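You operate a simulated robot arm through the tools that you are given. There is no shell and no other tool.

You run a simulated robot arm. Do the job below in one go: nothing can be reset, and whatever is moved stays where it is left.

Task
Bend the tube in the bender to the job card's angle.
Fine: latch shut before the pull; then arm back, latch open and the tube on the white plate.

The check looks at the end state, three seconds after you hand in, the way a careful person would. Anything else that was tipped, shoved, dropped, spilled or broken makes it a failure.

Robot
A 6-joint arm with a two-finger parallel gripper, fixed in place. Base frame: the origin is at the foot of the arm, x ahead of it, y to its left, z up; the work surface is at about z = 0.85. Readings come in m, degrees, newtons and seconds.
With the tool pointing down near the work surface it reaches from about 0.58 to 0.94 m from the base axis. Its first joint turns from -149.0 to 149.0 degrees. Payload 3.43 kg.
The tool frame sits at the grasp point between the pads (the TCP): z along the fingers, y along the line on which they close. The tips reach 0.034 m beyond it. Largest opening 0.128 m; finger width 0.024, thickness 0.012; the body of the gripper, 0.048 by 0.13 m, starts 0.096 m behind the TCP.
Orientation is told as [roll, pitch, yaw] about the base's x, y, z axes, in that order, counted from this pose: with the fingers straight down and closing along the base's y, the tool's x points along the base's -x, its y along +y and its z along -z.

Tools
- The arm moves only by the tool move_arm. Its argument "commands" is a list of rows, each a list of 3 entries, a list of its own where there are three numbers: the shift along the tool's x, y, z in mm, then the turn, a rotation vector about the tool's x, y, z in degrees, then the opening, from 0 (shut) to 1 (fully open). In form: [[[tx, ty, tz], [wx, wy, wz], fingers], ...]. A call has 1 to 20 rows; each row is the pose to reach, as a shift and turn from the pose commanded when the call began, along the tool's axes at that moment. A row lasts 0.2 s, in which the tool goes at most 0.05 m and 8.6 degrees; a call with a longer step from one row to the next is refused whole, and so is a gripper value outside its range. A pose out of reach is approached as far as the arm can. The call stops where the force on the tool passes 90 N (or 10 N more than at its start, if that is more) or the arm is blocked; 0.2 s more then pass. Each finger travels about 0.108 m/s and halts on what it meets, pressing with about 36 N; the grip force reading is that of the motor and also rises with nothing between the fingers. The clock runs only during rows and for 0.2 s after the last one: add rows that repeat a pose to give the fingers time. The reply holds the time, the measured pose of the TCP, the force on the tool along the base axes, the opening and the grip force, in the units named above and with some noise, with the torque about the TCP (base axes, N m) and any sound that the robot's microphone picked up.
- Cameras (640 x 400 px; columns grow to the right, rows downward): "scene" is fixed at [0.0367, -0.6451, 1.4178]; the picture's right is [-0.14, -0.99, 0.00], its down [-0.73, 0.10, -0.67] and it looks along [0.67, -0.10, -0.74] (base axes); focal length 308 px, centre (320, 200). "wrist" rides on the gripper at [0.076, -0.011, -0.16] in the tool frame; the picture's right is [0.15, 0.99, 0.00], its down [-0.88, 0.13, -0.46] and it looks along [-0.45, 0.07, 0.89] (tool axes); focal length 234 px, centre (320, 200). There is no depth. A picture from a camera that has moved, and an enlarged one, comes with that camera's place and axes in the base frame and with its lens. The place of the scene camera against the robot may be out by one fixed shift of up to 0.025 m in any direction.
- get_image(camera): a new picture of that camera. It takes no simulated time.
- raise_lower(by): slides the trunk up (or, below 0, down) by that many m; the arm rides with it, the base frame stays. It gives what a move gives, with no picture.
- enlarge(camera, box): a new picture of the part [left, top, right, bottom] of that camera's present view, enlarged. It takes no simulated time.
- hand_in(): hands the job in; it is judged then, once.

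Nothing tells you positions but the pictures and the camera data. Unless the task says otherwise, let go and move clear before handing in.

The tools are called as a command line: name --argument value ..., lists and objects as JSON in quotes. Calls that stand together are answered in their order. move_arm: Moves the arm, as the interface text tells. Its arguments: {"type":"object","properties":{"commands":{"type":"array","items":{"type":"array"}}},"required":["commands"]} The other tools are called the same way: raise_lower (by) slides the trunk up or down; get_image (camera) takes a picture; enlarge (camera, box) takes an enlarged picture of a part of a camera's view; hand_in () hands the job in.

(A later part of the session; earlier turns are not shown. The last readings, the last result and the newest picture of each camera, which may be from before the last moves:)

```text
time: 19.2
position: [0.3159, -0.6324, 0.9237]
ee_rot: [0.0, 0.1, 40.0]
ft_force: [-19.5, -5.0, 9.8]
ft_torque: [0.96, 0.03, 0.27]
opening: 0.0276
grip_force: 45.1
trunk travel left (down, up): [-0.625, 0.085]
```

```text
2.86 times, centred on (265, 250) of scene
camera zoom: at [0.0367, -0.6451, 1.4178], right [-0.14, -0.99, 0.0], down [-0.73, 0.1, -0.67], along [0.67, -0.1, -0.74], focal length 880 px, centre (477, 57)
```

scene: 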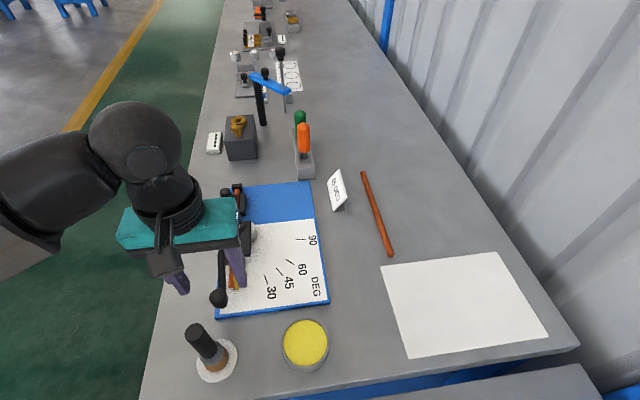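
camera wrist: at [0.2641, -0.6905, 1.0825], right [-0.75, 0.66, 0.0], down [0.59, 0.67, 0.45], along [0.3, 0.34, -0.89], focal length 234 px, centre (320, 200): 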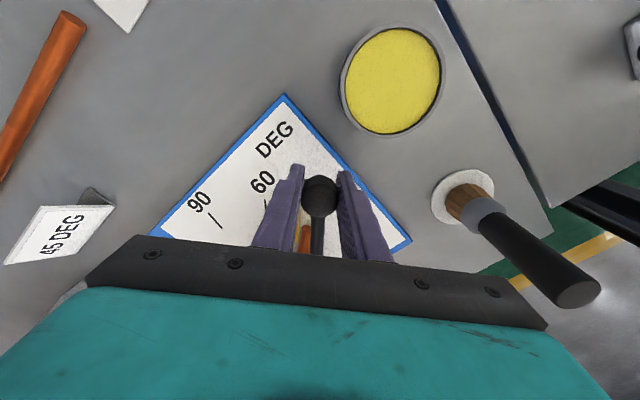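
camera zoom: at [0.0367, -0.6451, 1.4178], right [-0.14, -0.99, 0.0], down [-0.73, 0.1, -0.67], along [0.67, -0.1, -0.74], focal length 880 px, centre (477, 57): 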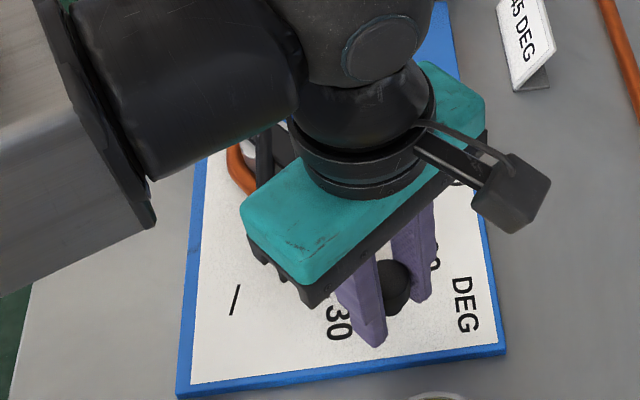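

The tube is bending around the former. I'll take the last 5° to 45°, allowing about 2.5 mm outward since the knob pushes that way.

move_arm --commands '[[[2.5, -7.3, 0], [0, 0, -2.5], 0.15], [[4.7, -14.6, 0], [0, 0, -5], 0.15], [[4.7, -14.6, 0], [0, 0, -5], 0.15]]'

get_image --camera "wrist"

get_image --camera "scene"

enlarge --camera "scene" --box '[190, 180, 340, 320]'

```text
time: 20.0
position: [0.3232, -0.6472, 0.9239]
ee_rot: [-0.2, 0.0, 45.1]
ft_force: [-4.6, 0.2, 7.5]
ft_torque: [-0.29, 1.38, 0.11]
opening: 0.0276
grip_force: 45.2
trunk travel left (down, up): [-0.625, 0.085]
```

```text
taken
camera wrist: at [0.2769, -0.7079, 1.0824], right [-0.8, 0.59, 0.0], down [0.53, 0.72, 0.46], along [0.27, 0.37, -0.89], focal length 234 px, centre (320, 200)
```

wrist: 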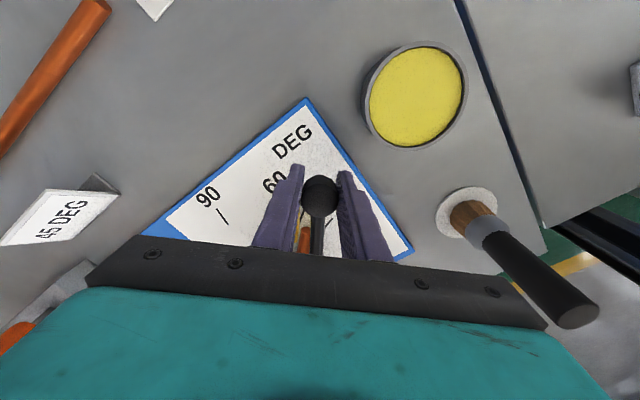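

```text
taken
```

scene: 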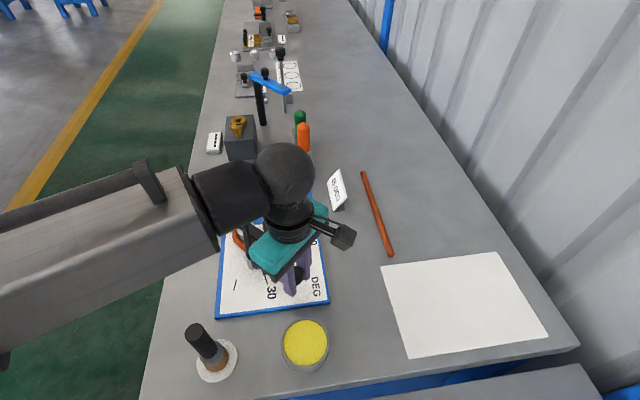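

```text
2.86 times, centred on (265, 250) of scene
camera zoom: at [0.0367, -0.6451, 1.4178], right [-0.14, -0.99, 0.0], down [-0.73, 0.1, -0.67], along [0.67, -0.1, -0.74], focal length 880 px, centre (477, 57)
```

zoom: 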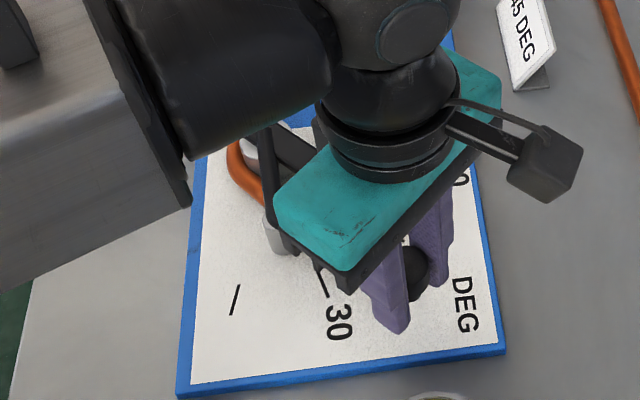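

The lever is at about 45° by my estimate. I'll back it off 20° to unload the tube, so I can see how far it springs back.

move_arm --commands '[[[-1.9, 7.5, 0], [0, 0, 2.5], 0.15], [[-3.8, 14.9, 0], [0, 0, 5], 0.15], [[-6.3, 22.2, 0], [0, 0, 7.5], 0.15], [[-8.9, 29.4, 0], [0, 0, 10], 0.15], [[-12, 36.5, 0], [0, 0, 12.5], 0.15], [[-15.2, 43.5, 0], [0, 0, 15], 0.15], [[-18.9, 50.2, 0], [0, 0, 17.5], 0.15], [[-22.7, 56.9, 0], [0, 0, 20], 0.15]]'

get_image --camera "wrist"

enlarge --camera "scene" --box '[190, 180, 340, 320]'

```text
time: 21.8
position: [0.2988, -0.5883, 0.9243]
ee_rot: [-0.1, -0.1, 25.0]
ft_force: [6.6, 3.3, 19.8]
ft_torque: [0.42, 0.52, 0.3]
opening: 0.0277
grip_force: 45.4
trunk travel left (down, up): [-0.625, 0.085]
```

```text
taken
camera wrist: at [0.2339, -0.6306, 1.0822], right [-0.55, 0.83, 0.0], down [0.74, 0.49, 0.46], along [0.38, 0.25, -0.89], focal length 234 px, centre (320, 200)
```

wrist: 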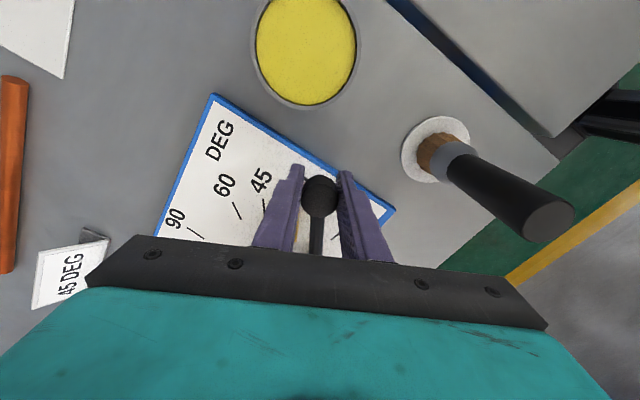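

```text
2.86 times, centred on (265, 250) of scene
camera zoom: at [0.0367, -0.6451, 1.4178], right [-0.14, -0.99, 0.0], down [-0.73, 0.1, -0.67], along [0.67, -0.1, -0.74], focal length 880 px, centre (477, 57)
```

zoom: 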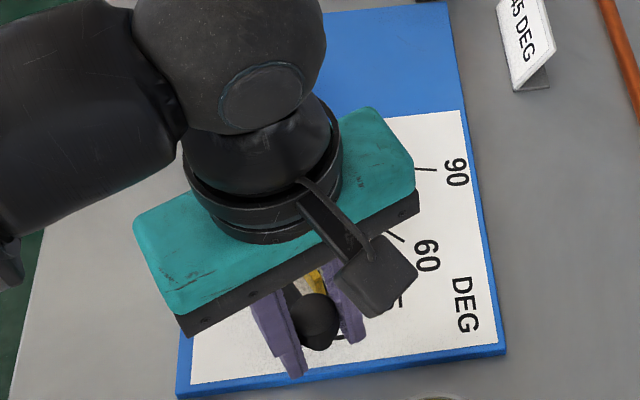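

Lever is backed off to about 25°. I'll open slightly, lift straight up and look at the tube.

move_arm --commands '[[[0, 0, 0], [0, 0, 0], 0.3], [[0, 0, 0], [0, 0, 0], 0.42], [[0, 0, -10], [0, 0, 0], 0.42], [[0, 0, -50], [0, 0, 0], 0.42], [[0, 0, -95], [0, 0, 0], 0.42], [[0, 0, -140], [0, 0, 0], 0.6], [[0, 0, -185], [0, 0, 0], 1], [[0, 0, -225], [0, 0, 0], 1]]'

get_image --camera "wrist"

enlarge --camera "scene" --box '[190, 180, 340, 320]'

```text
time: 23.6
position: [0.2933, -0.588, 1.1462]
ee_rot: [-0.1, 0.0, 24.9]
ft_force: [-0.3, 0.4, 0.1]
ft_torque: [0.01, 0.01, -0.01]
opening: 0.1278
grip_force: 0.2
trunk travel left (down, up): [-0.625, 0.085]
```

```text
taken
camera wrist: at [0.2295, -0.6309, 1.3038], right [-0.55, 0.83, 0.0], down [0.74, 0.49, 0.46], along [0.38, 0.25, -0.89], focal length 234 px, centre (320, 200)
```

wrist: 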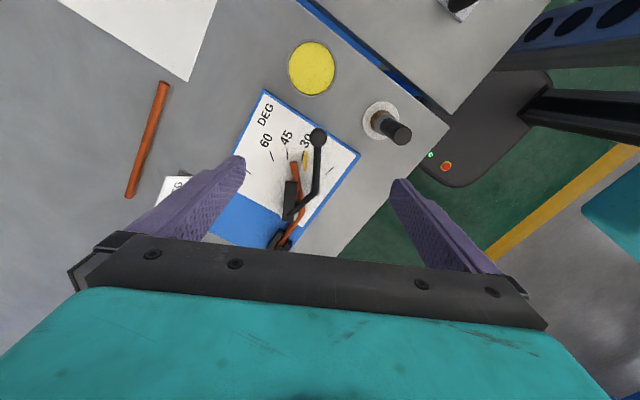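

```text
2.86 times, centred on (265, 250) of scene
camera zoom: at [0.0367, -0.6451, 1.4178], right [-0.14, -0.99, 0.0], down [-0.73, 0.1, -0.67], along [0.67, -0.1, -0.74], focal length 880 px, centre (477, 57)
```

zoom: 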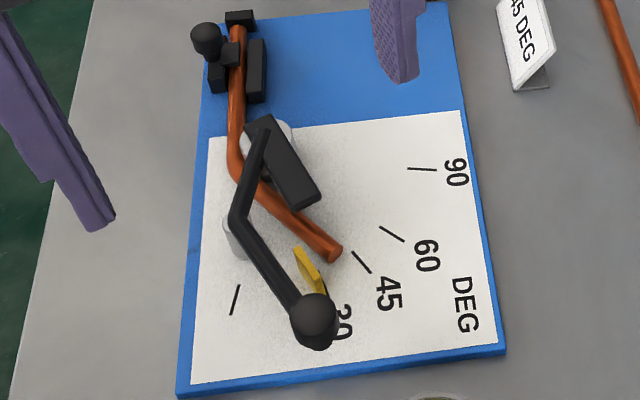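

The tube shows a clear bend, and the yellow pointer rides with the lever. I'll enlarge to measure the unloaded bend angle.

enlarge --camera "wrist" --box '[230, 90, 370, 250]'

enlarge --camera "wrist" --box '[250, 140, 340, 250]'

enlarge --camera "scene" --box '[210, 180, 310, 280]'

```text
2.50 times, centred on (300, 170) of wrist
camera zoom: at [0.2295, -0.6309, 1.3038], right [-0.55, 0.83, 0.0], down [0.74, 0.49, 0.46], along [0.38, 0.25, -0.89], focal length 585 px, centre (370, 275)
```

zoom: 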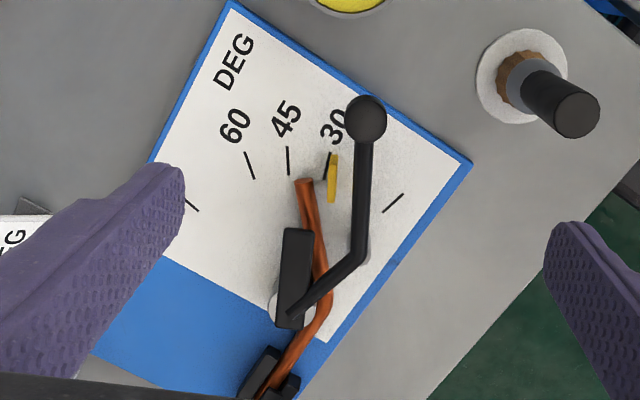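

```text
3.64 times, centred on (295, 195) of wrist
camera zoom: at [0.2295, -0.6309, 1.3038], right [-0.55, 0.83, 0.0], down [0.74, 0.49, 0.46], along [0.38, 0.25, -0.89], focal length 852 px, centre (411, 218)
```

zoom: 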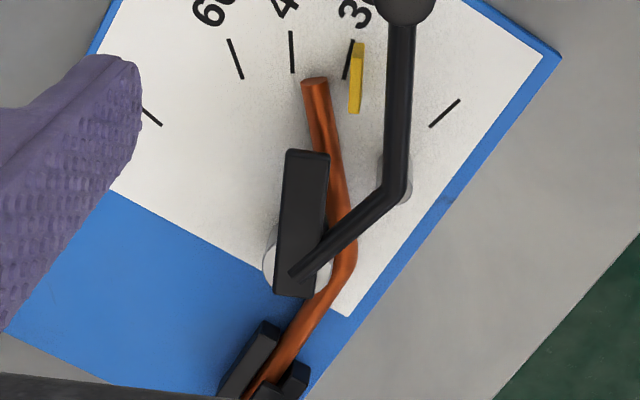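

```text
4.00 times, centred on (260, 230) of scene
camera zoom: at [0.0367, -0.6451, 1.4178], right [-0.14, -0.99, 0.0], down [-0.73, 0.1, -0.67], along [0.67, -0.1, -0.74], focal length 1232 px, centre (560, 80)
```

zoom: 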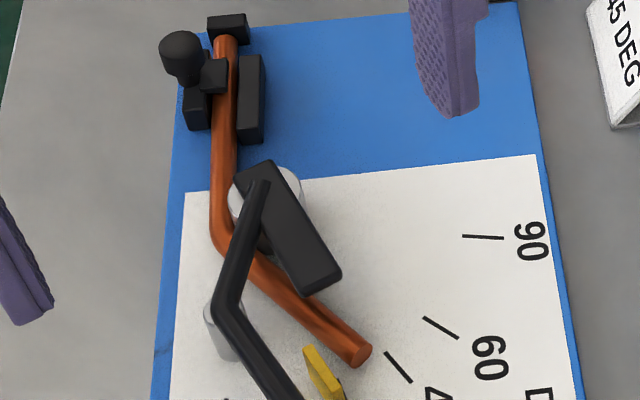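

enlarge --camera "wrist" --box '[280, 155, 325, 185]'

enlarge --camera "wrist" --box '[260, 195, 320, 250]'

enlarge --camera "wrist" --box '[280, 140, 340, 178]'

```text
13.33 times, centred on (302, 170) of wrist
camera zoom: at [0.2295, -0.6309, 1.3038], right [-0.55, 0.83, 0.0], down [0.74, 0.49, 0.46], along [0.38, 0.25, -0.89], focal length 3122 px, centre (553, 600)
```

zoom: 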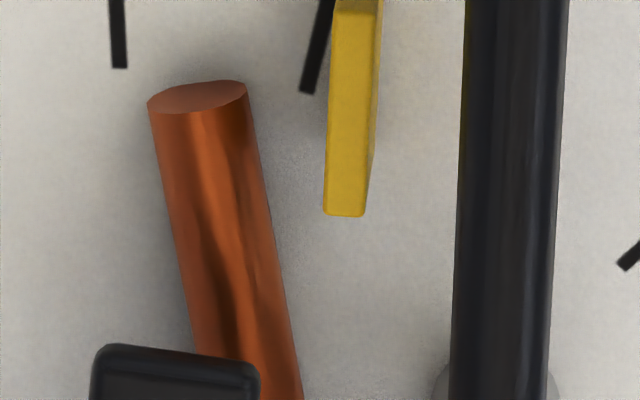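

```text
7.27 times, centred on (290, 222) of wrist
camera zoom: at [0.2295, -0.6309, 1.3038], right [-0.55, 0.83, 0.0], down [0.74, 0.49, 0.46], along [0.38, 0.25, -0.89], focal length 1703 px, centre (538, 36)
```

zoom: 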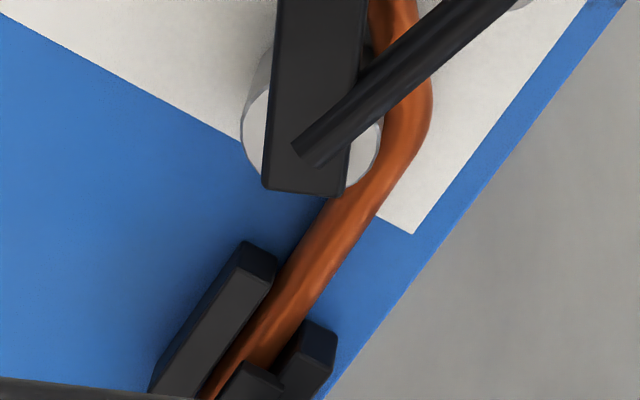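

```text
10.53 times, centred on (310, 159) of wrist
camera zoom: at [0.2295, -0.6309, 1.3038], right [-0.55, 0.83, 0.0], down [0.74, 0.49, 0.46], along [0.38, 0.25, -0.89], focal length 2465 px, centre (425, 632)
```

zoom: 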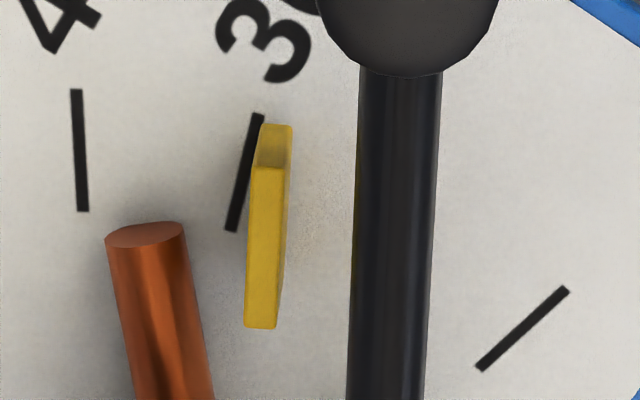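

The pointer follows the lever, so the tube's own direction has to be measured: roughly 41° for the free leg. I'll zoom in on the fixed leg and former for an accurate reference.

enlarge --camera "wrist" --box '[272, 215, 320, 245]'

enlarge --camera "scene" --box '[220, 180, 268, 210]'

enlarge --camera "scene" --box '[230, 230, 294, 270]'

enlarge --camera "scene" --box '[220, 205, 268, 235]'

```text
13.33 times, centred on (296, 230) of wrist
camera zoom: at [0.2295, -0.6309, 1.3038], right [-0.55, 0.83, 0.0], down [0.74, 0.49, 0.46], along [0.38, 0.25, -0.89], focal length 3122 px, centre (640, -200)
```

zoom: 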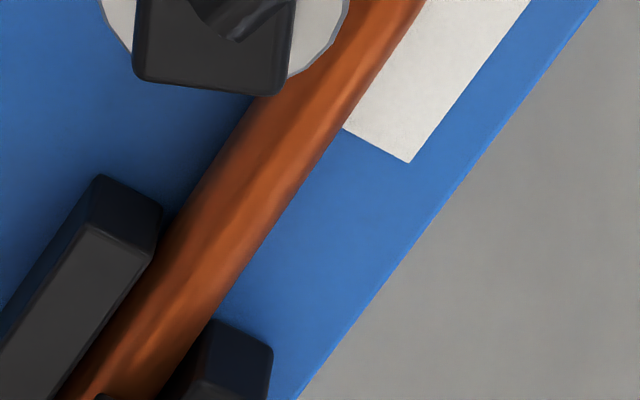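

```text
13.33 times, centred on (244, 195) of scene
camera zoom: at [0.0367, -0.6451, 1.4178], right [-0.14, -0.99, 0.0], down [-0.73, 0.1, -0.67], along [0.67, -0.1, -0.74], focal length 4108 px, centre (1333, 267)
```

zoom: 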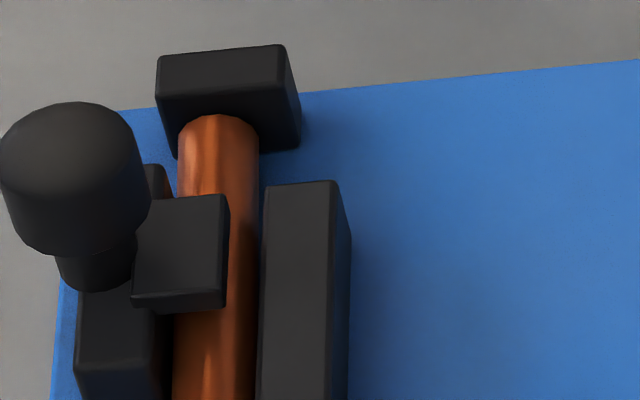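

```text
10.00 times, centred on (262, 250) of scene
camera zoom: at [0.0367, -0.6451, 1.4178], right [-0.14, -0.99, 0.0], down [-0.73, 0.1, -0.67], along [0.67, -0.1, -0.74], focal length 3081 px, centre (900, -300)
```

zoom: 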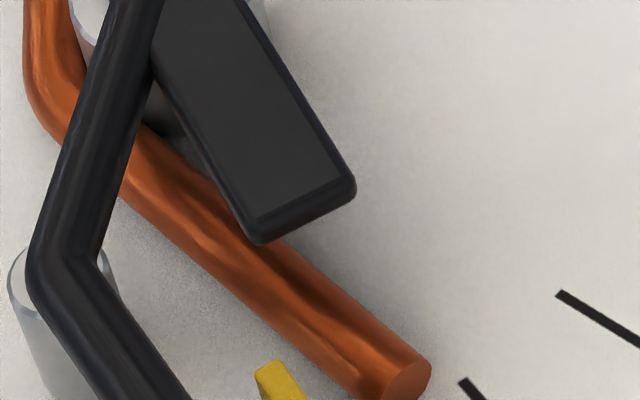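

```text
13.33 times, centred on (244, 220) of scene
camera zoom: at [0.0367, -0.6451, 1.4178], right [-0.14, -0.99, 0.0], down [-0.73, 0.1, -0.67], along [0.67, -0.1, -0.74], focal length 4108 px, centre (1333, -67)
```

zoom: 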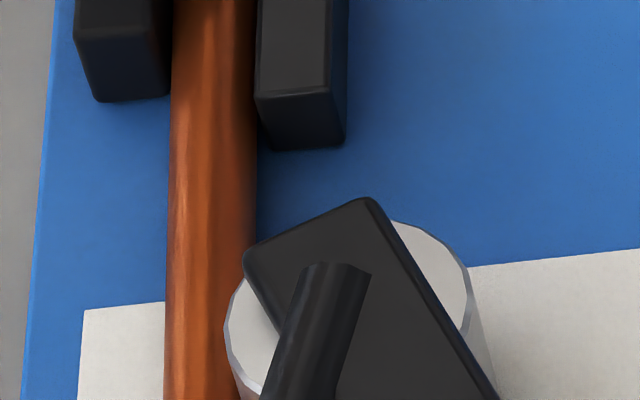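

The free leg is near 41–43° and the fixed leg near 2°, so springback is roughly 4–6°. I'll take high-magnification views to get the edges precisely.

enlarge --camera "wrist" --box '[285, 160, 301, 170]'

enlarge --camera "wrist" --box '[289, 170, 305, 180]'

enlarge --camera "wrist" --box '[287, 221, 303, 231]'

enlarge --camera "wrist" --box '[280, 230, 296, 240]'

```text
16.00 times, centred on (293, 165) of wrist
camera zoom: at [0.2295, -0.6309, 1.3038], right [-0.55, 0.83, 0.0], down [0.74, 0.49, 0.46], along [0.38, 0.25, -0.89], focal length 3747 px, centre (752, 760)
```

zoom: 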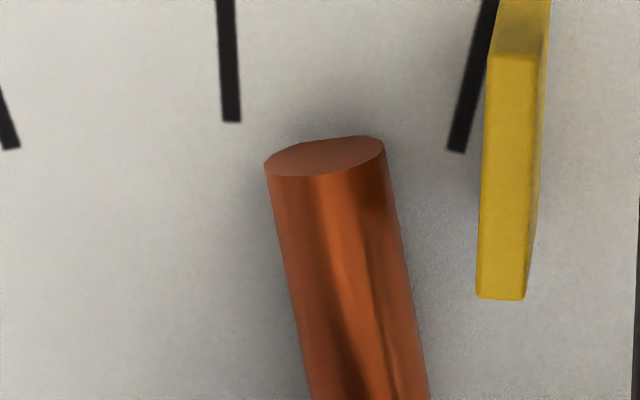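

```text
16.00 times, centred on (297, 175) of wrist
camera zoom: at [0.2295, -0.6309, 1.3038], right [-0.55, 0.83, 0.0], down [0.74, 0.49, 0.46], along [0.38, 0.25, -0.89], focal length 3747 px, centre (688, 600)
```

zoom: 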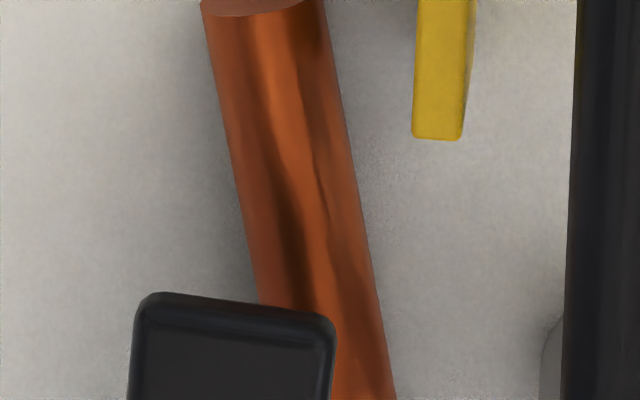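

```text
16.00 times, centred on (295, 226) of wrist
camera zoom: at [0.2295, -0.6309, 1.3038], right [-0.55, 0.83, 0.0], down [0.74, 0.49, 0.46], along [0.38, 0.25, -0.89], focal length 3747 px, centre (720, -216)
```

zoom: 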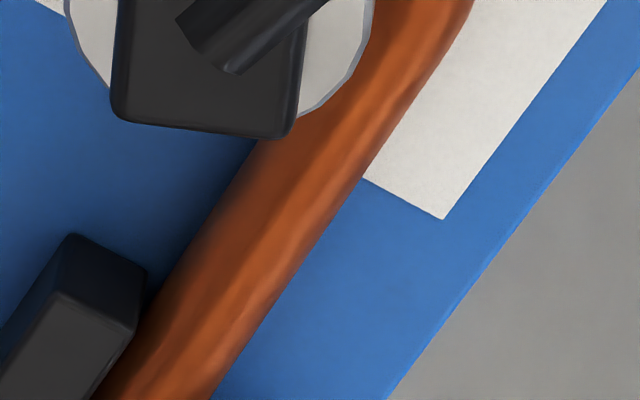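

```text
16.00 times, centred on (288, 235) of wrist
camera zoom: at [0.2295, -0.6309, 1.3038], right [-0.55, 0.83, 0.0], down [0.74, 0.49, 0.46], along [0.38, 0.25, -0.89], focal length 3747 px, centre (832, -360)
```

zoom: 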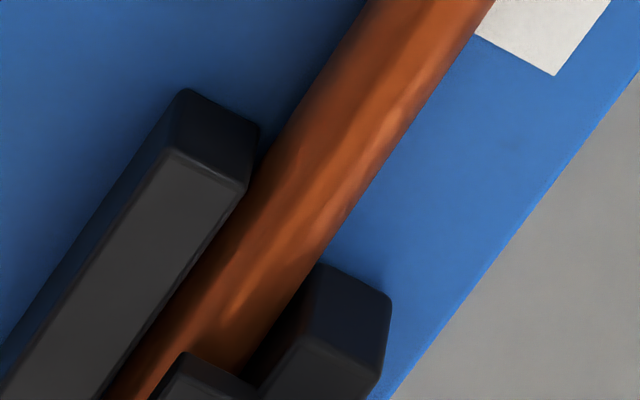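

enlarge --camera "scene" --box '[240, 240, 280, 265]'

enlarge --camera "scene" --box '[256, 250, 296, 275]'

enlarge --camera "scene" --box '[230, 225, 270, 250]'

```text
16.00 times, centred on (260, 252) of scene
camera zoom: at [0.0367, -0.6451, 1.4178], right [-0.14, -0.99, 0.0], down [-0.73, 0.1, -0.67], along [0.67, -0.1, -0.74], focal length 4930 px, centre (1280, -640)
```

zoom: 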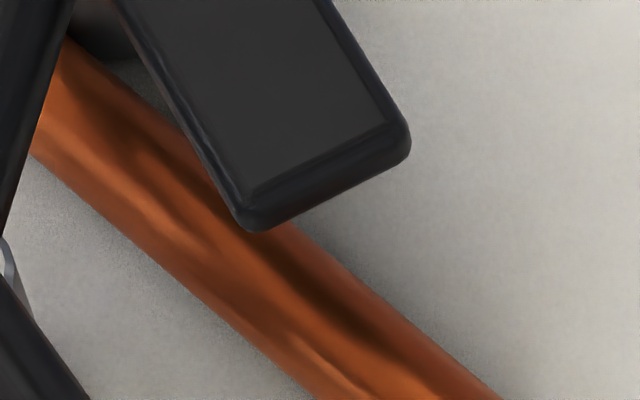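

```text
16.00 times, centred on (276, 262) of scene
camera zoom: at [0.0367, -0.6451, 1.4178], right [-0.14, -0.99, 0.0], down [-0.73, 0.1, -0.67], along [0.67, -0.1, -0.74], focal length 4930 px, centre (1024, -800)
```

zoom: 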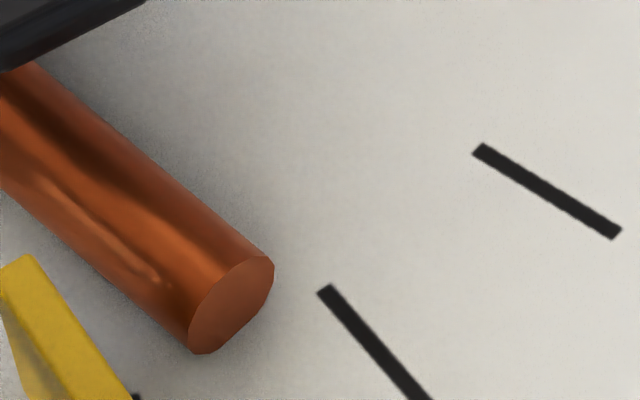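

```text
16.00 times, centred on (250, 238) of scene
camera zoom: at [0.0367, -0.6451, 1.4178], right [-0.14, -0.99, 0.0], down [-0.73, 0.1, -0.67], along [0.67, -0.1, -0.74], focal length 4930 px, centre (1440, -400)
```

zoom: 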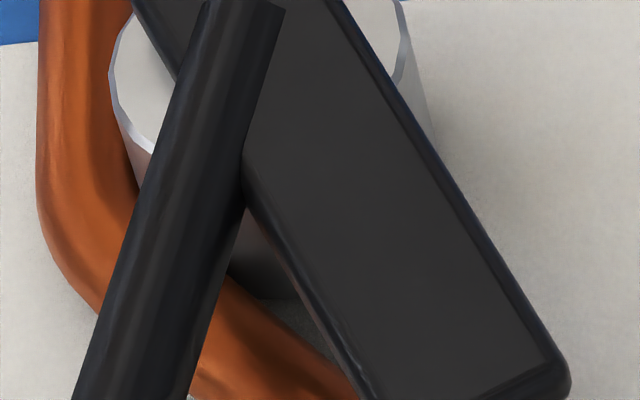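

Both cameras agree: the free leg is at about 41.0° in base axes and the tube axis was originally about 1.0–1.3°, so the bend is now about 40°. Springback is therefore about 5°, and I need the lever near 50°. I'll go back down to re-grip the knob.

move_arm --commands '[[[0, 0, 45], [0, 0, 0], 0.6], [[0, 0, 90], [0, 0, 0], 0.5], [[0, 0, 135], [0, 0, 0], 0.5], [[0, 0, 160], [0, 0, 0], 0.5], [[0, 0, 160], [0, 0, 0], 0.5]]'

get_image --camera "wrist"

```text
time: 24.8
position: [0.2957, -0.588, 0.987]
ee_rot: [0.0, 0.0, 25.1]
ft_force: [-0.3, -0.1, -0.9]
ft_torque: [0.0, 0.0, -0.01]
opening: 0.0642
grip_force: 0.0
trunk travel left (down, up): [-0.625, 0.085]
```

```text
taken
camera wrist: at [0.2302, -0.6304, 1.1454], right [-0.55, 0.83, 0.0], down [0.74, 0.49, 0.46], along [0.38, 0.25, -0.89], focal length 234 px, centre (320, 200)
```

wrist: 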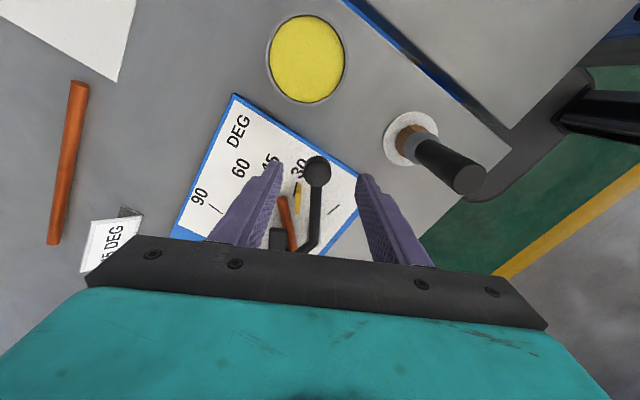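

The knob is under the fingers with about 5 mm of offset along the finger width. I'll correct that, go down and close.

move_arm --commands '[[[-4.5, -1.7, 25], [0, 0, 0], 0.5], [[-4.5, -1.7, 50], [0, 0, 0], 0.5], [[-4.5, -1.7, 62], [0, 0, 0], 0.5], [[-4.5, -1.7, 62], [0, 0, 0], 0.3], [[-4.5, -1.7, 62], [0, 0, 0], 0.15], [[-4.5, -1.7, 62], [0, 0, 0], 0.15]]'

get_image --camera "wrist"

```text
time: 26.2
position: [0.301, -0.5915, 0.9277]
ee_rot: [0.0, 0.0, 25.0]
ft_force: [-1.8, -0.3, -0.5]
ft_torque: [-0.35, 0.13, 0.07]
opening: 0.0278
grip_force: 45.0
trunk travel left (down, up): [-0.625, 0.085]
```

```text
taken
camera wrist: at [0.2362, -0.633, 1.0852], right [-0.55, 0.83, 0.0], down [0.74, 0.49, 0.46], along [0.38, 0.25, -0.89], focal length 234 px, centre (320, 200)
```

wrist: 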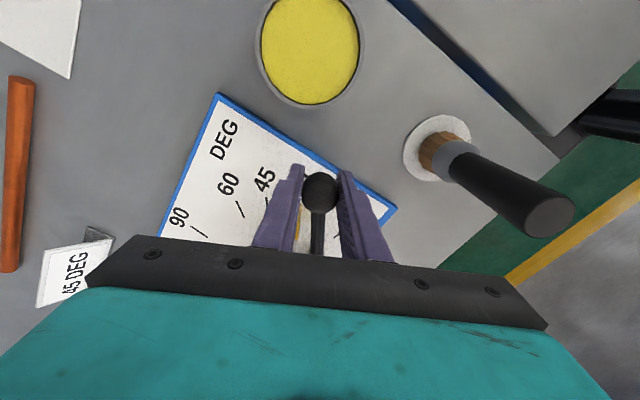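

Re-gripped; by geometry the lever is at about 25.5°. I'll pull to about 50°.

move_arm --commands '[[[1.3, -7.5, 0], [0, 0, -2.5], 0.15], [[2.2, -15, 0], [0, 0, -5], 0.15], [[2.9, -22.6, 0], [0, 0, -7.5], 0.15], [[3.2, -30.2, 0], [0, 0, -10], 0.15], [[3.3, -37.8, 0], [0, 0, -12.5], 0.15], [[3.1, -45.5, 0], [0, 0, -15], 0.15], [[2.6, -53, 0], [0, 0, -17.5], 0.15], [[1.8, -60.6, 0], [0, 0, -20], 0.15], [[0.9, -68.2, 0], [0, 0, -22.5], 0.15], [[-0.6, -74.2, 0], [0, 0, -24.5], 0.15], [[-0.6, -74.2, 0], [0, 0, -24.5], 0.15]]'

get_image --camera "wrist"

enlarge --camera "scene" --box '[190, 180, 340, 320]'

```text
time: 28.6
position: [0.3333, -0.6579, 0.9273]
ee_rot: [0.0, -0.1, 49.5]
ft_force: [-15.5, -6.7, 3.4]
ft_torque: [-0.1, -0.48, 0.32]
opening: 0.0277
grip_force: 45.1
trunk travel left (down, up): [-0.625, 0.085]
```

```text
taken
camera wrist: at [0.2931, -0.7232, 1.0853], right [-0.85, 0.53, 0.0], down [0.47, 0.75, 0.46], along [0.24, 0.39, -0.89], focal length 234 px, centre (320, 200)
```

wrist: 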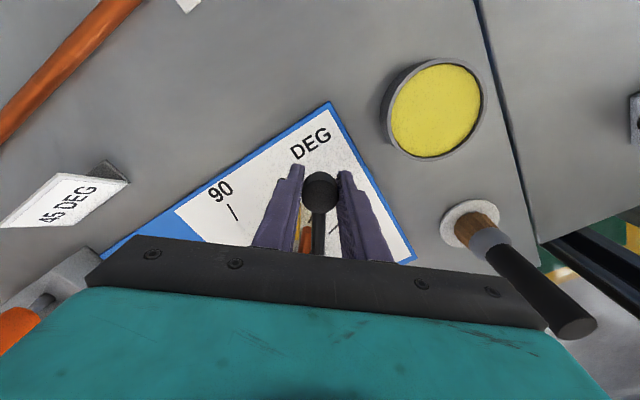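

```text
2.86 times, centred on (265, 250) of scene
camera zoom: at [0.0367, -0.6451, 1.4178], right [-0.14, -0.99, 0.0], down [-0.73, 0.1, -0.67], along [0.67, -0.1, -0.74], focal length 880 px, centre (477, 57)
```

zoom: 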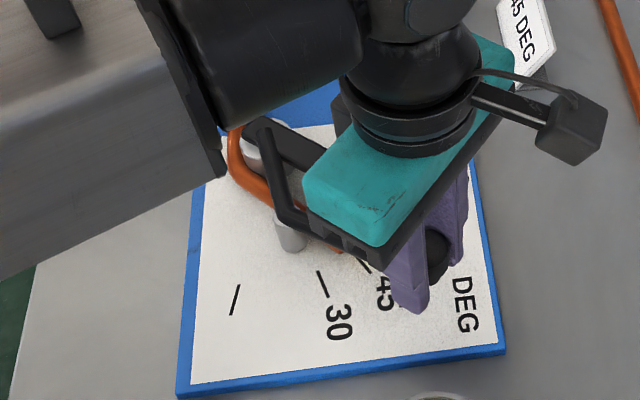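

The lever is at about 50.5° by the TCP geometry. I'll bring it all the way back now so I can measure the bend without the lever in the way.

move_arm --commands '[[[-1.5, 7.5, 0], [0, 0, 2.5], 0.15], [[-3.4, 14.9, 0], [0, 0, 5], 0.15], [[-5.6, 22.2, 0], [0, 0, 7.5], 0.15], [[-8.1, 29.4, 0], [0, 0, 10], 0.15], [[-11, 36.5, 0], [0, 0, 12.5], 0.15], [[-14.1, 43.4, 0], [0, 0, 15], 0.15], [[-17.5, 50.2, 0], [0, 0, 17.5], 0.15], [[-21.3, 56.9, 0], [0, 0, 20], 0.15], [[-25.3, 63.4, 0], [0, 0, 22.5], 0.15], [[-29.6, 69.7, 0], [0, 0, 25], 0.15]]'

move_arm --commands '[[[-1.5, 7.5, 0], [0, 0, 2.5], 0.15], [[-3.4, 14.9, 0], [0, 0, 5], 0.15], [[-5.6, 22.2, 0], [0, 0, 7.5], 0.15], [[-8.1, 29.4, 0], [0, 0, 10], 0.15], [[-11, 36.5, 0], [0, 0, 12.5], 0.15], [[-14.1, 43.4, 0], [0, 0, 15], 0.15], [[-17.5, 50.2, 0], [0, 0, 17.5], 0.15], [[-21.3, 56.9, 0], [0, 0, 20], 0.15]]'

get_image --camera "wrist"

enlarge --camera "scene" --box '[190, 180, 340, 320]'

```text
time: 30.8
position: [0.301, -0.5897, 0.9269]
ee_rot: [0.0, 0.1, 24.4]
ft_force: [-12.6, -2.7, -6.0]
ft_torque: [-0.62, -0.27, -0.11]
opening: 0.0276
grip_force: 45.3
trunk travel left (down, up): [-0.625, 0.085]
```

```text
time: 32.6
position: [0.298, -0.5287, 0.926]
ee_rot: [0.1, -0.1, 4.5]
ft_force: [1.1, -0.8, 7.2]
ft_torque: [0.33, -0.01, 0.17]
opening: 0.0275
grip_force: 44.9
trunk travel left (down, up): [-0.625, 0.085]
```

```text
taken
camera wrist: at [0.2222, -0.5455, 1.085], right [-0.22, 0.97, 0.0], down [0.87, 0.2, 0.46], along [0.45, 0.1, -0.89], focal length 234 px, centre (320, 200)
```

wrist: 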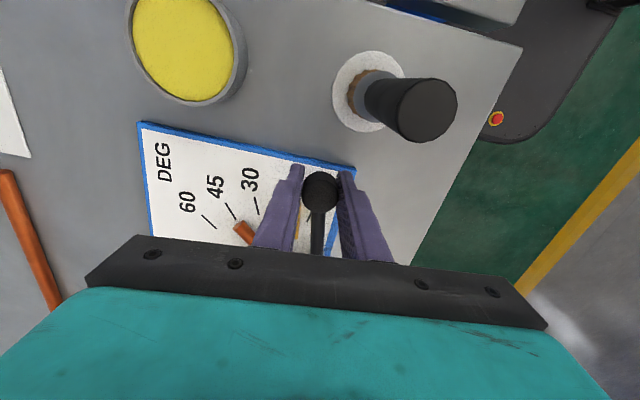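

```text
2.86 times, centred on (265, 250) of scene
camera zoom: at [0.0367, -0.6451, 1.4178], right [-0.14, -0.99, 0.0], down [-0.73, 0.1, -0.67], along [0.67, -0.1, -0.74], focal length 880 px, centre (477, 57)
```

zoom: 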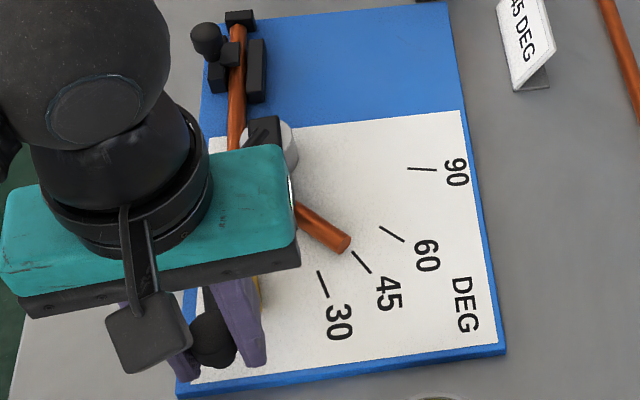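

The lever is about 5° from home. I'll bring it the rest of the way to its stop.

move_arm --commands '[[[-1.5, 7.5, 0], [0, 0, 2.5], 0.15], [[-3.0, 13.5, 0], [0, 0, 4.5], 0.15], [[-3.4, 15.5, 0], [0, 0, 4.5], 0.15], [[-3.6, 17, 0], [0, 0, 4.5], 0.15]]'

get_image --camera "wrist"

```text
time: 33.6
position: [0.3011, -0.5138, 0.9265]
ee_rot: [-0.2, -0.1, 0.0]
ft_force: [1.5, -13.8, 12.3]
ft_torque: [0.86, -0.27, -0.18]
opening: 0.0277
grip_force: 45.5
trunk travel left (down, up): [-0.625, 0.085]
```

```text
taken
camera wrist: at [0.2237, -0.5243, 1.0851], right [-0.15, 0.99, 0.0], down [0.88, 0.13, 0.46], along [0.45, 0.06, -0.89], focal length 234 px, centre (320, 200)
```

wrist: 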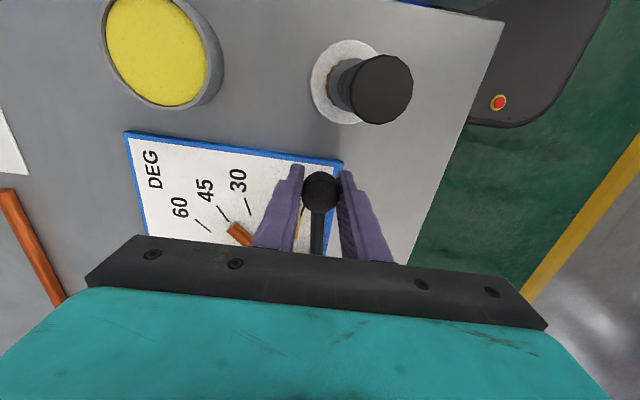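

The lever is back at its original position against the stop (14 N). I'll release, lift and measure the bend.

move_arm --commands '[[[0, -2, 0], [0, 0, 0], 0.25], [[0, -2, 0], [0, 0, 0], 0.42], [[0, -2, -10], [0, 0, 0], 0.42], [[0, -2, -50], [0, 0, 0], 0.42], [[0, -2, -95], [0, 0, 0], 0.42], [[0, -2, -140], [0, 0, 0], 0.6], [[0, -2, -185], [0, 0, 0], 1], [[0, -2, -225], [0, 0, 0], 1], [[0, -2, -225], [0, 0, 0], 1]]'

get_image --camera "wrist"

enlarge --camera "scene" --box '[190, 180, 340, 320]'

```text
time: 35.6
position: [0.3009, -0.5148, 1.1548]
ee_rot: [0.0, 0.0, 0.0]
ft_force: [-0.4, -0.3, 0.6]
ft_torque: [-0.01, -0.01, -0.01]
opening: 0.1279
grip_force: 0.1
trunk travel left (down, up): [-0.625, 0.085]
```

```text
taken
camera wrist: at [0.2246, -0.5259, 1.3124], right [-0.15, 0.99, 0.0], down [0.88, 0.13, 0.46], along [0.45, 0.07, -0.89], focal length 234 px, centre (320, 200)
```

wrist: 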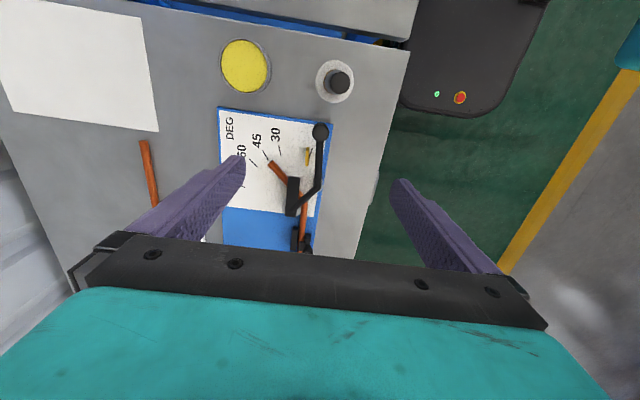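

```text
2.86 times, centred on (265, 250) of scene
camera zoom: at [0.0367, -0.6451, 1.4178], right [-0.14, -0.99, 0.0], down [-0.73, 0.1, -0.67], along [0.67, -0.1, -0.74], focal length 880 px, centre (477, 57)
```

zoom: 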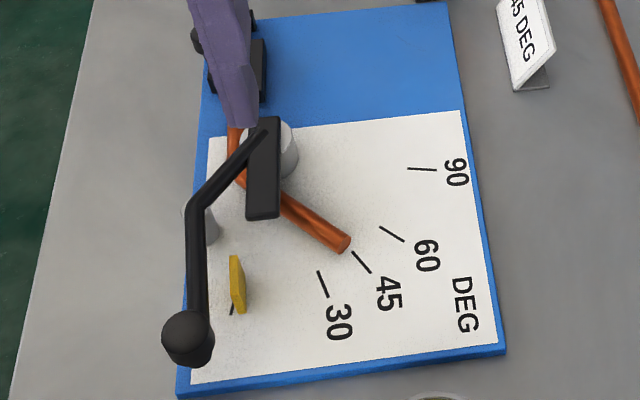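

enlarge --camera "wrist" --box '[262, 155, 302, 180]'

enlarge --camera "wrist" --box '[282, 205, 322, 230]'

enlarge --camera "scene" --box '[250, 245, 290, 270]'

enlarge --camera "wrist" --box '[270, 145, 334, 185]'

```text
16.00 times, centred on (282, 168) of wrist
camera zoom: at [0.2246, -0.5259, 1.3124], right [-0.15, 0.99, 0.0], down [0.88, 0.13, 0.46], along [0.45, 0.07, -0.89], focal length 3747 px, centre (928, 720)
```

zoom: 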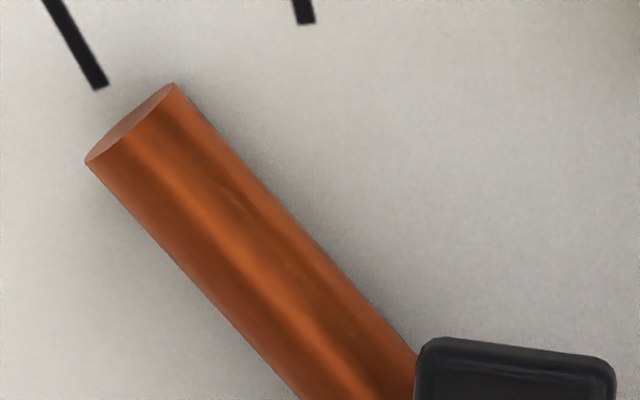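

```text
16.00 times, centred on (302, 218) of wrist
camera zoom: at [0.2246, -0.5259, 1.3124], right [-0.15, 0.99, 0.0], down [0.88, 0.13, 0.46], along [0.45, 0.07, -0.89], focal length 3747 px, centre (608, -80)
```

zoom: 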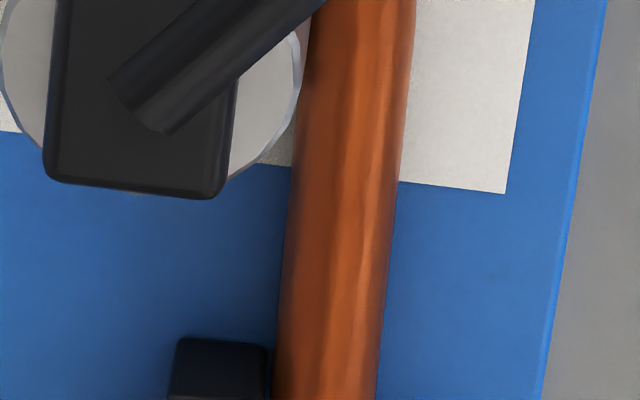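

```text
16.00 times, centred on (270, 258) of scene
camera zoom: at [0.0367, -0.6451, 1.4178], right [-0.14, -0.99, 0.0], down [-0.73, 0.1, -0.67], along [0.67, -0.1, -0.74], focal length 4930 px, centre (1120, -720)
```

zoom: 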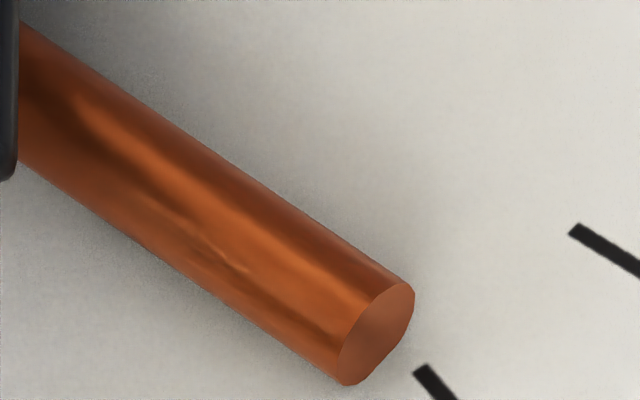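

```text
10.00 times, centred on (302, 165) of wrist
camera zoom: at [0.2246, -0.5259, 1.3124], right [-0.15, 0.99, 0.0], down [0.88, 0.13, 0.46], along [0.45, 0.07, -0.89], focal length 2342 px, centre (500, 550)
```

zoom: 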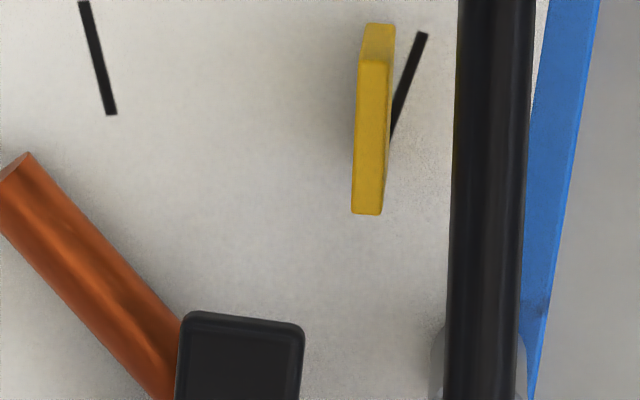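

Measured free leg ≈ 46.7° against a fixed leg ≈ 1.6–2.0°, so the bend is about 45°, and the lever is home. Next I open the latch, moving above its knob near (0.568, −0.502).

move_arm --commands '[[[-45, 2, 0], [0, 0, 0], 0.6], [[-90, 4, 0], [0, 0, 0], 0.45], [[-135, 6, 10], [0, 0, 0], 0.45], [[-180, 8, 30], [0, 0, 0], 0.45], [[-225, 10, 50], [0, 0, 0], 0.45], [[-267, 12, 75], [0, 0, 0], 0.45], [[-267, 12, 115], [0, 0, 0], 0.45], [[-267, 12, 155], [0, 0, 0], 0.45], [[-267, 12, 185], [0, 0, 0], 0.45], [[-267, 12, 185], [0, 0, 0], 0.45]]'

get_image --camera "wrist"

enlarge --camera "scene" --box '[190, 160, 310, 320]'

```text
time: 37.8
position: [0.5643, -0.5009, 0.9657]
ee_rot: [0.0, 0.1, 0.1]
ft_force: [-0.6, -0.1, 0.1]
ft_torque: [-0.03, -0.03, 0.0]
opening: 0.0578
grip_force: 0.1
trunk travel left (down, up): [-0.625, 0.085]
```

```text
taken
camera wrist: at [0.4895, -0.512, 1.123], right [-0.15, 0.99, 0.0], down [0.88, 0.13, 0.46], along [0.45, 0.07, -0.89], focal length 234 px, centre (320, 200)
```

wrist: 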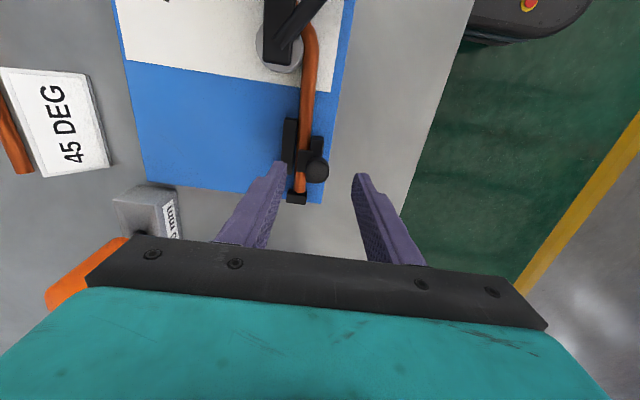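

```text
2.50 times, centred on (250, 240) of scene
camera zoom: at [0.0367, -0.6451, 1.4178], right [-0.14, -0.99, 0.0], down [-0.73, 0.1, -0.67], along [0.67, -0.1, -0.74], focal length 770 px, centre (495, 100)
```

zoom: 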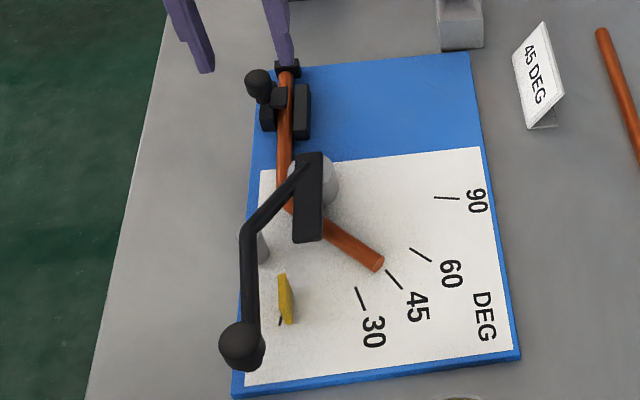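

Knob at about (0.568, −0.5035), nearly centred. I'll descend, grip it and slide it back +y in steps.

move_arm --commands '[[[-2, -2.5, 20], [0, 0, 0], 0.42], [[-2, -2.5, 40], [0, 0, 0], 0.42], [[-2, -2.5, 40], [0, 0, 0], 0.25], [[-2, -2.5, 40], [0, 0, 0], 0.1], [[-2, -2.5, 40], [0, 0, 0], 0.1]]'

enlarge --camera "wrist" --box '[240, 100, 380, 220]'

```text
time: 39.0
position: [0.568, -0.5035, 0.9234]
ee_rot: [0.0, 0.0, 0.0]
ft_force: [1.6, -1.9, 1.3]
ft_torque: [0.38, -0.15, 0.03]
opening: 0.0229
grip_force: 45.3
trunk travel left (down, up): [-0.625, 0.085]
```

```text
3.33 times, centred on (310, 160) of wrist
camera zoom: at [0.4923, -0.5141, 1.0824], right [-0.15, 0.99, 0.0], down [0.88, 0.13, 0.46], along [0.45, 0.07, -0.89], focal length 781 px, centre (353, 333)
```

zoom: 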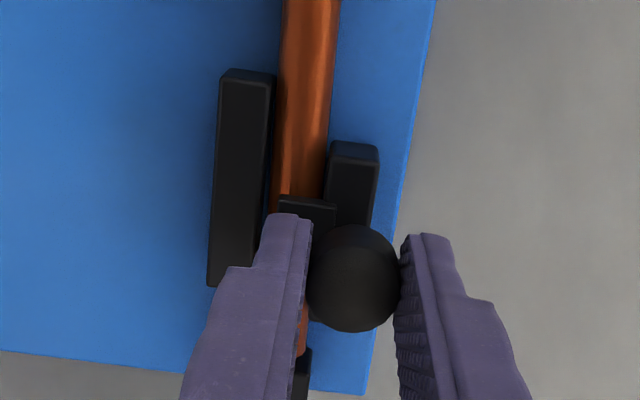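

move_arm --commands '[[[0, 4, 0], [0, 0, 0], 0.1], [[0, 8, 0], [0, 0, 0], 0.1], [[0, 12, 0], [0, 0, 0], 0.1], [[0, 16, 0], [0, 0, 0], 0.1], [[0, 20, 0], [0, 0, 0], 0.1], [[0, 24, 0], [0, 0, 0], 0.1], [[0, 26, 0], [0, 0, 0], 0.1]]'

enlarge --camera "wrist" --box '[240, 100, 380, 220]'

enlarge --camera "scene" --box '[190, 150, 290, 230]'

```text
time: 40.6
position: [0.57, -0.4789, 0.9241]
ee_rot: [0.2, 0.2, 0.0]
ft_force: [-8.6, 0.0, -17.5]
ft_torque: [-0.59, 0.27, 0.02]
opening: 0.0231
grip_force: 44.5
trunk travel left (down, up): [-0.625, 0.085]
```

```text
3.33 times, centred on (310, 160) of wrist
camera zoom: at [0.4929, -0.4903, 1.0827], right [-0.15, 0.99, 0.0], down [0.88, 0.13, 0.45], along [0.45, 0.07, -0.89], focal length 781 px, centre (353, 333)
```

zoom: 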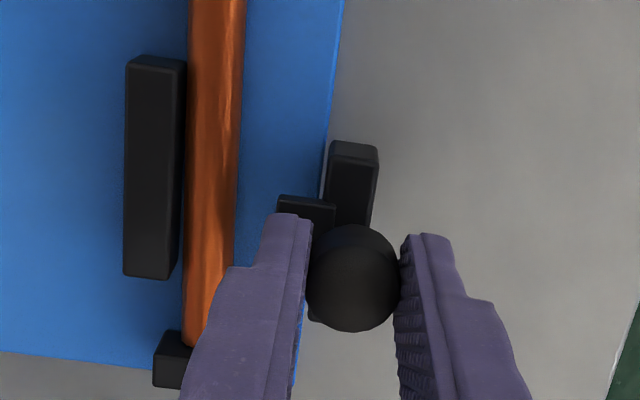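

```text
5.00 times, centred on (240, 190) of scene
camera zoom: at [0.0367, -0.6451, 1.4178], right [-0.14, -0.99, 0.0], down [-0.73, 0.1, -0.67], along [0.67, -0.1, -0.74], focal length 1540 px, centre (720, 250)
```

zoom: 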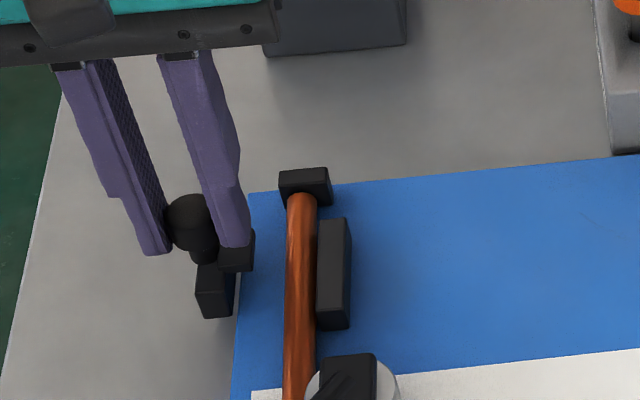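

The latch is almost back to where it began. I'll push a little more to reach its open stop.

move_arm --commands '[[[0, 2, 0], [0, 0, 0], 0.1], [[0, 4, 0], [0, 0, 0], 0.1], [[0, 4, 0], [0, 0, 0], 0.1]]'

```text
time: 41.4
position: [0.5697, -0.4769, 0.924]
ee_rot: [0.0, 0.1, -0.1]
ft_force: [-6.6, -12.4, -18.0]
ft_torque: [0.21, 0.83, -0.02]
opening: 0.023
grip_force: 45.2
trunk travel left (down, up): [-0.625, 0.085]
```

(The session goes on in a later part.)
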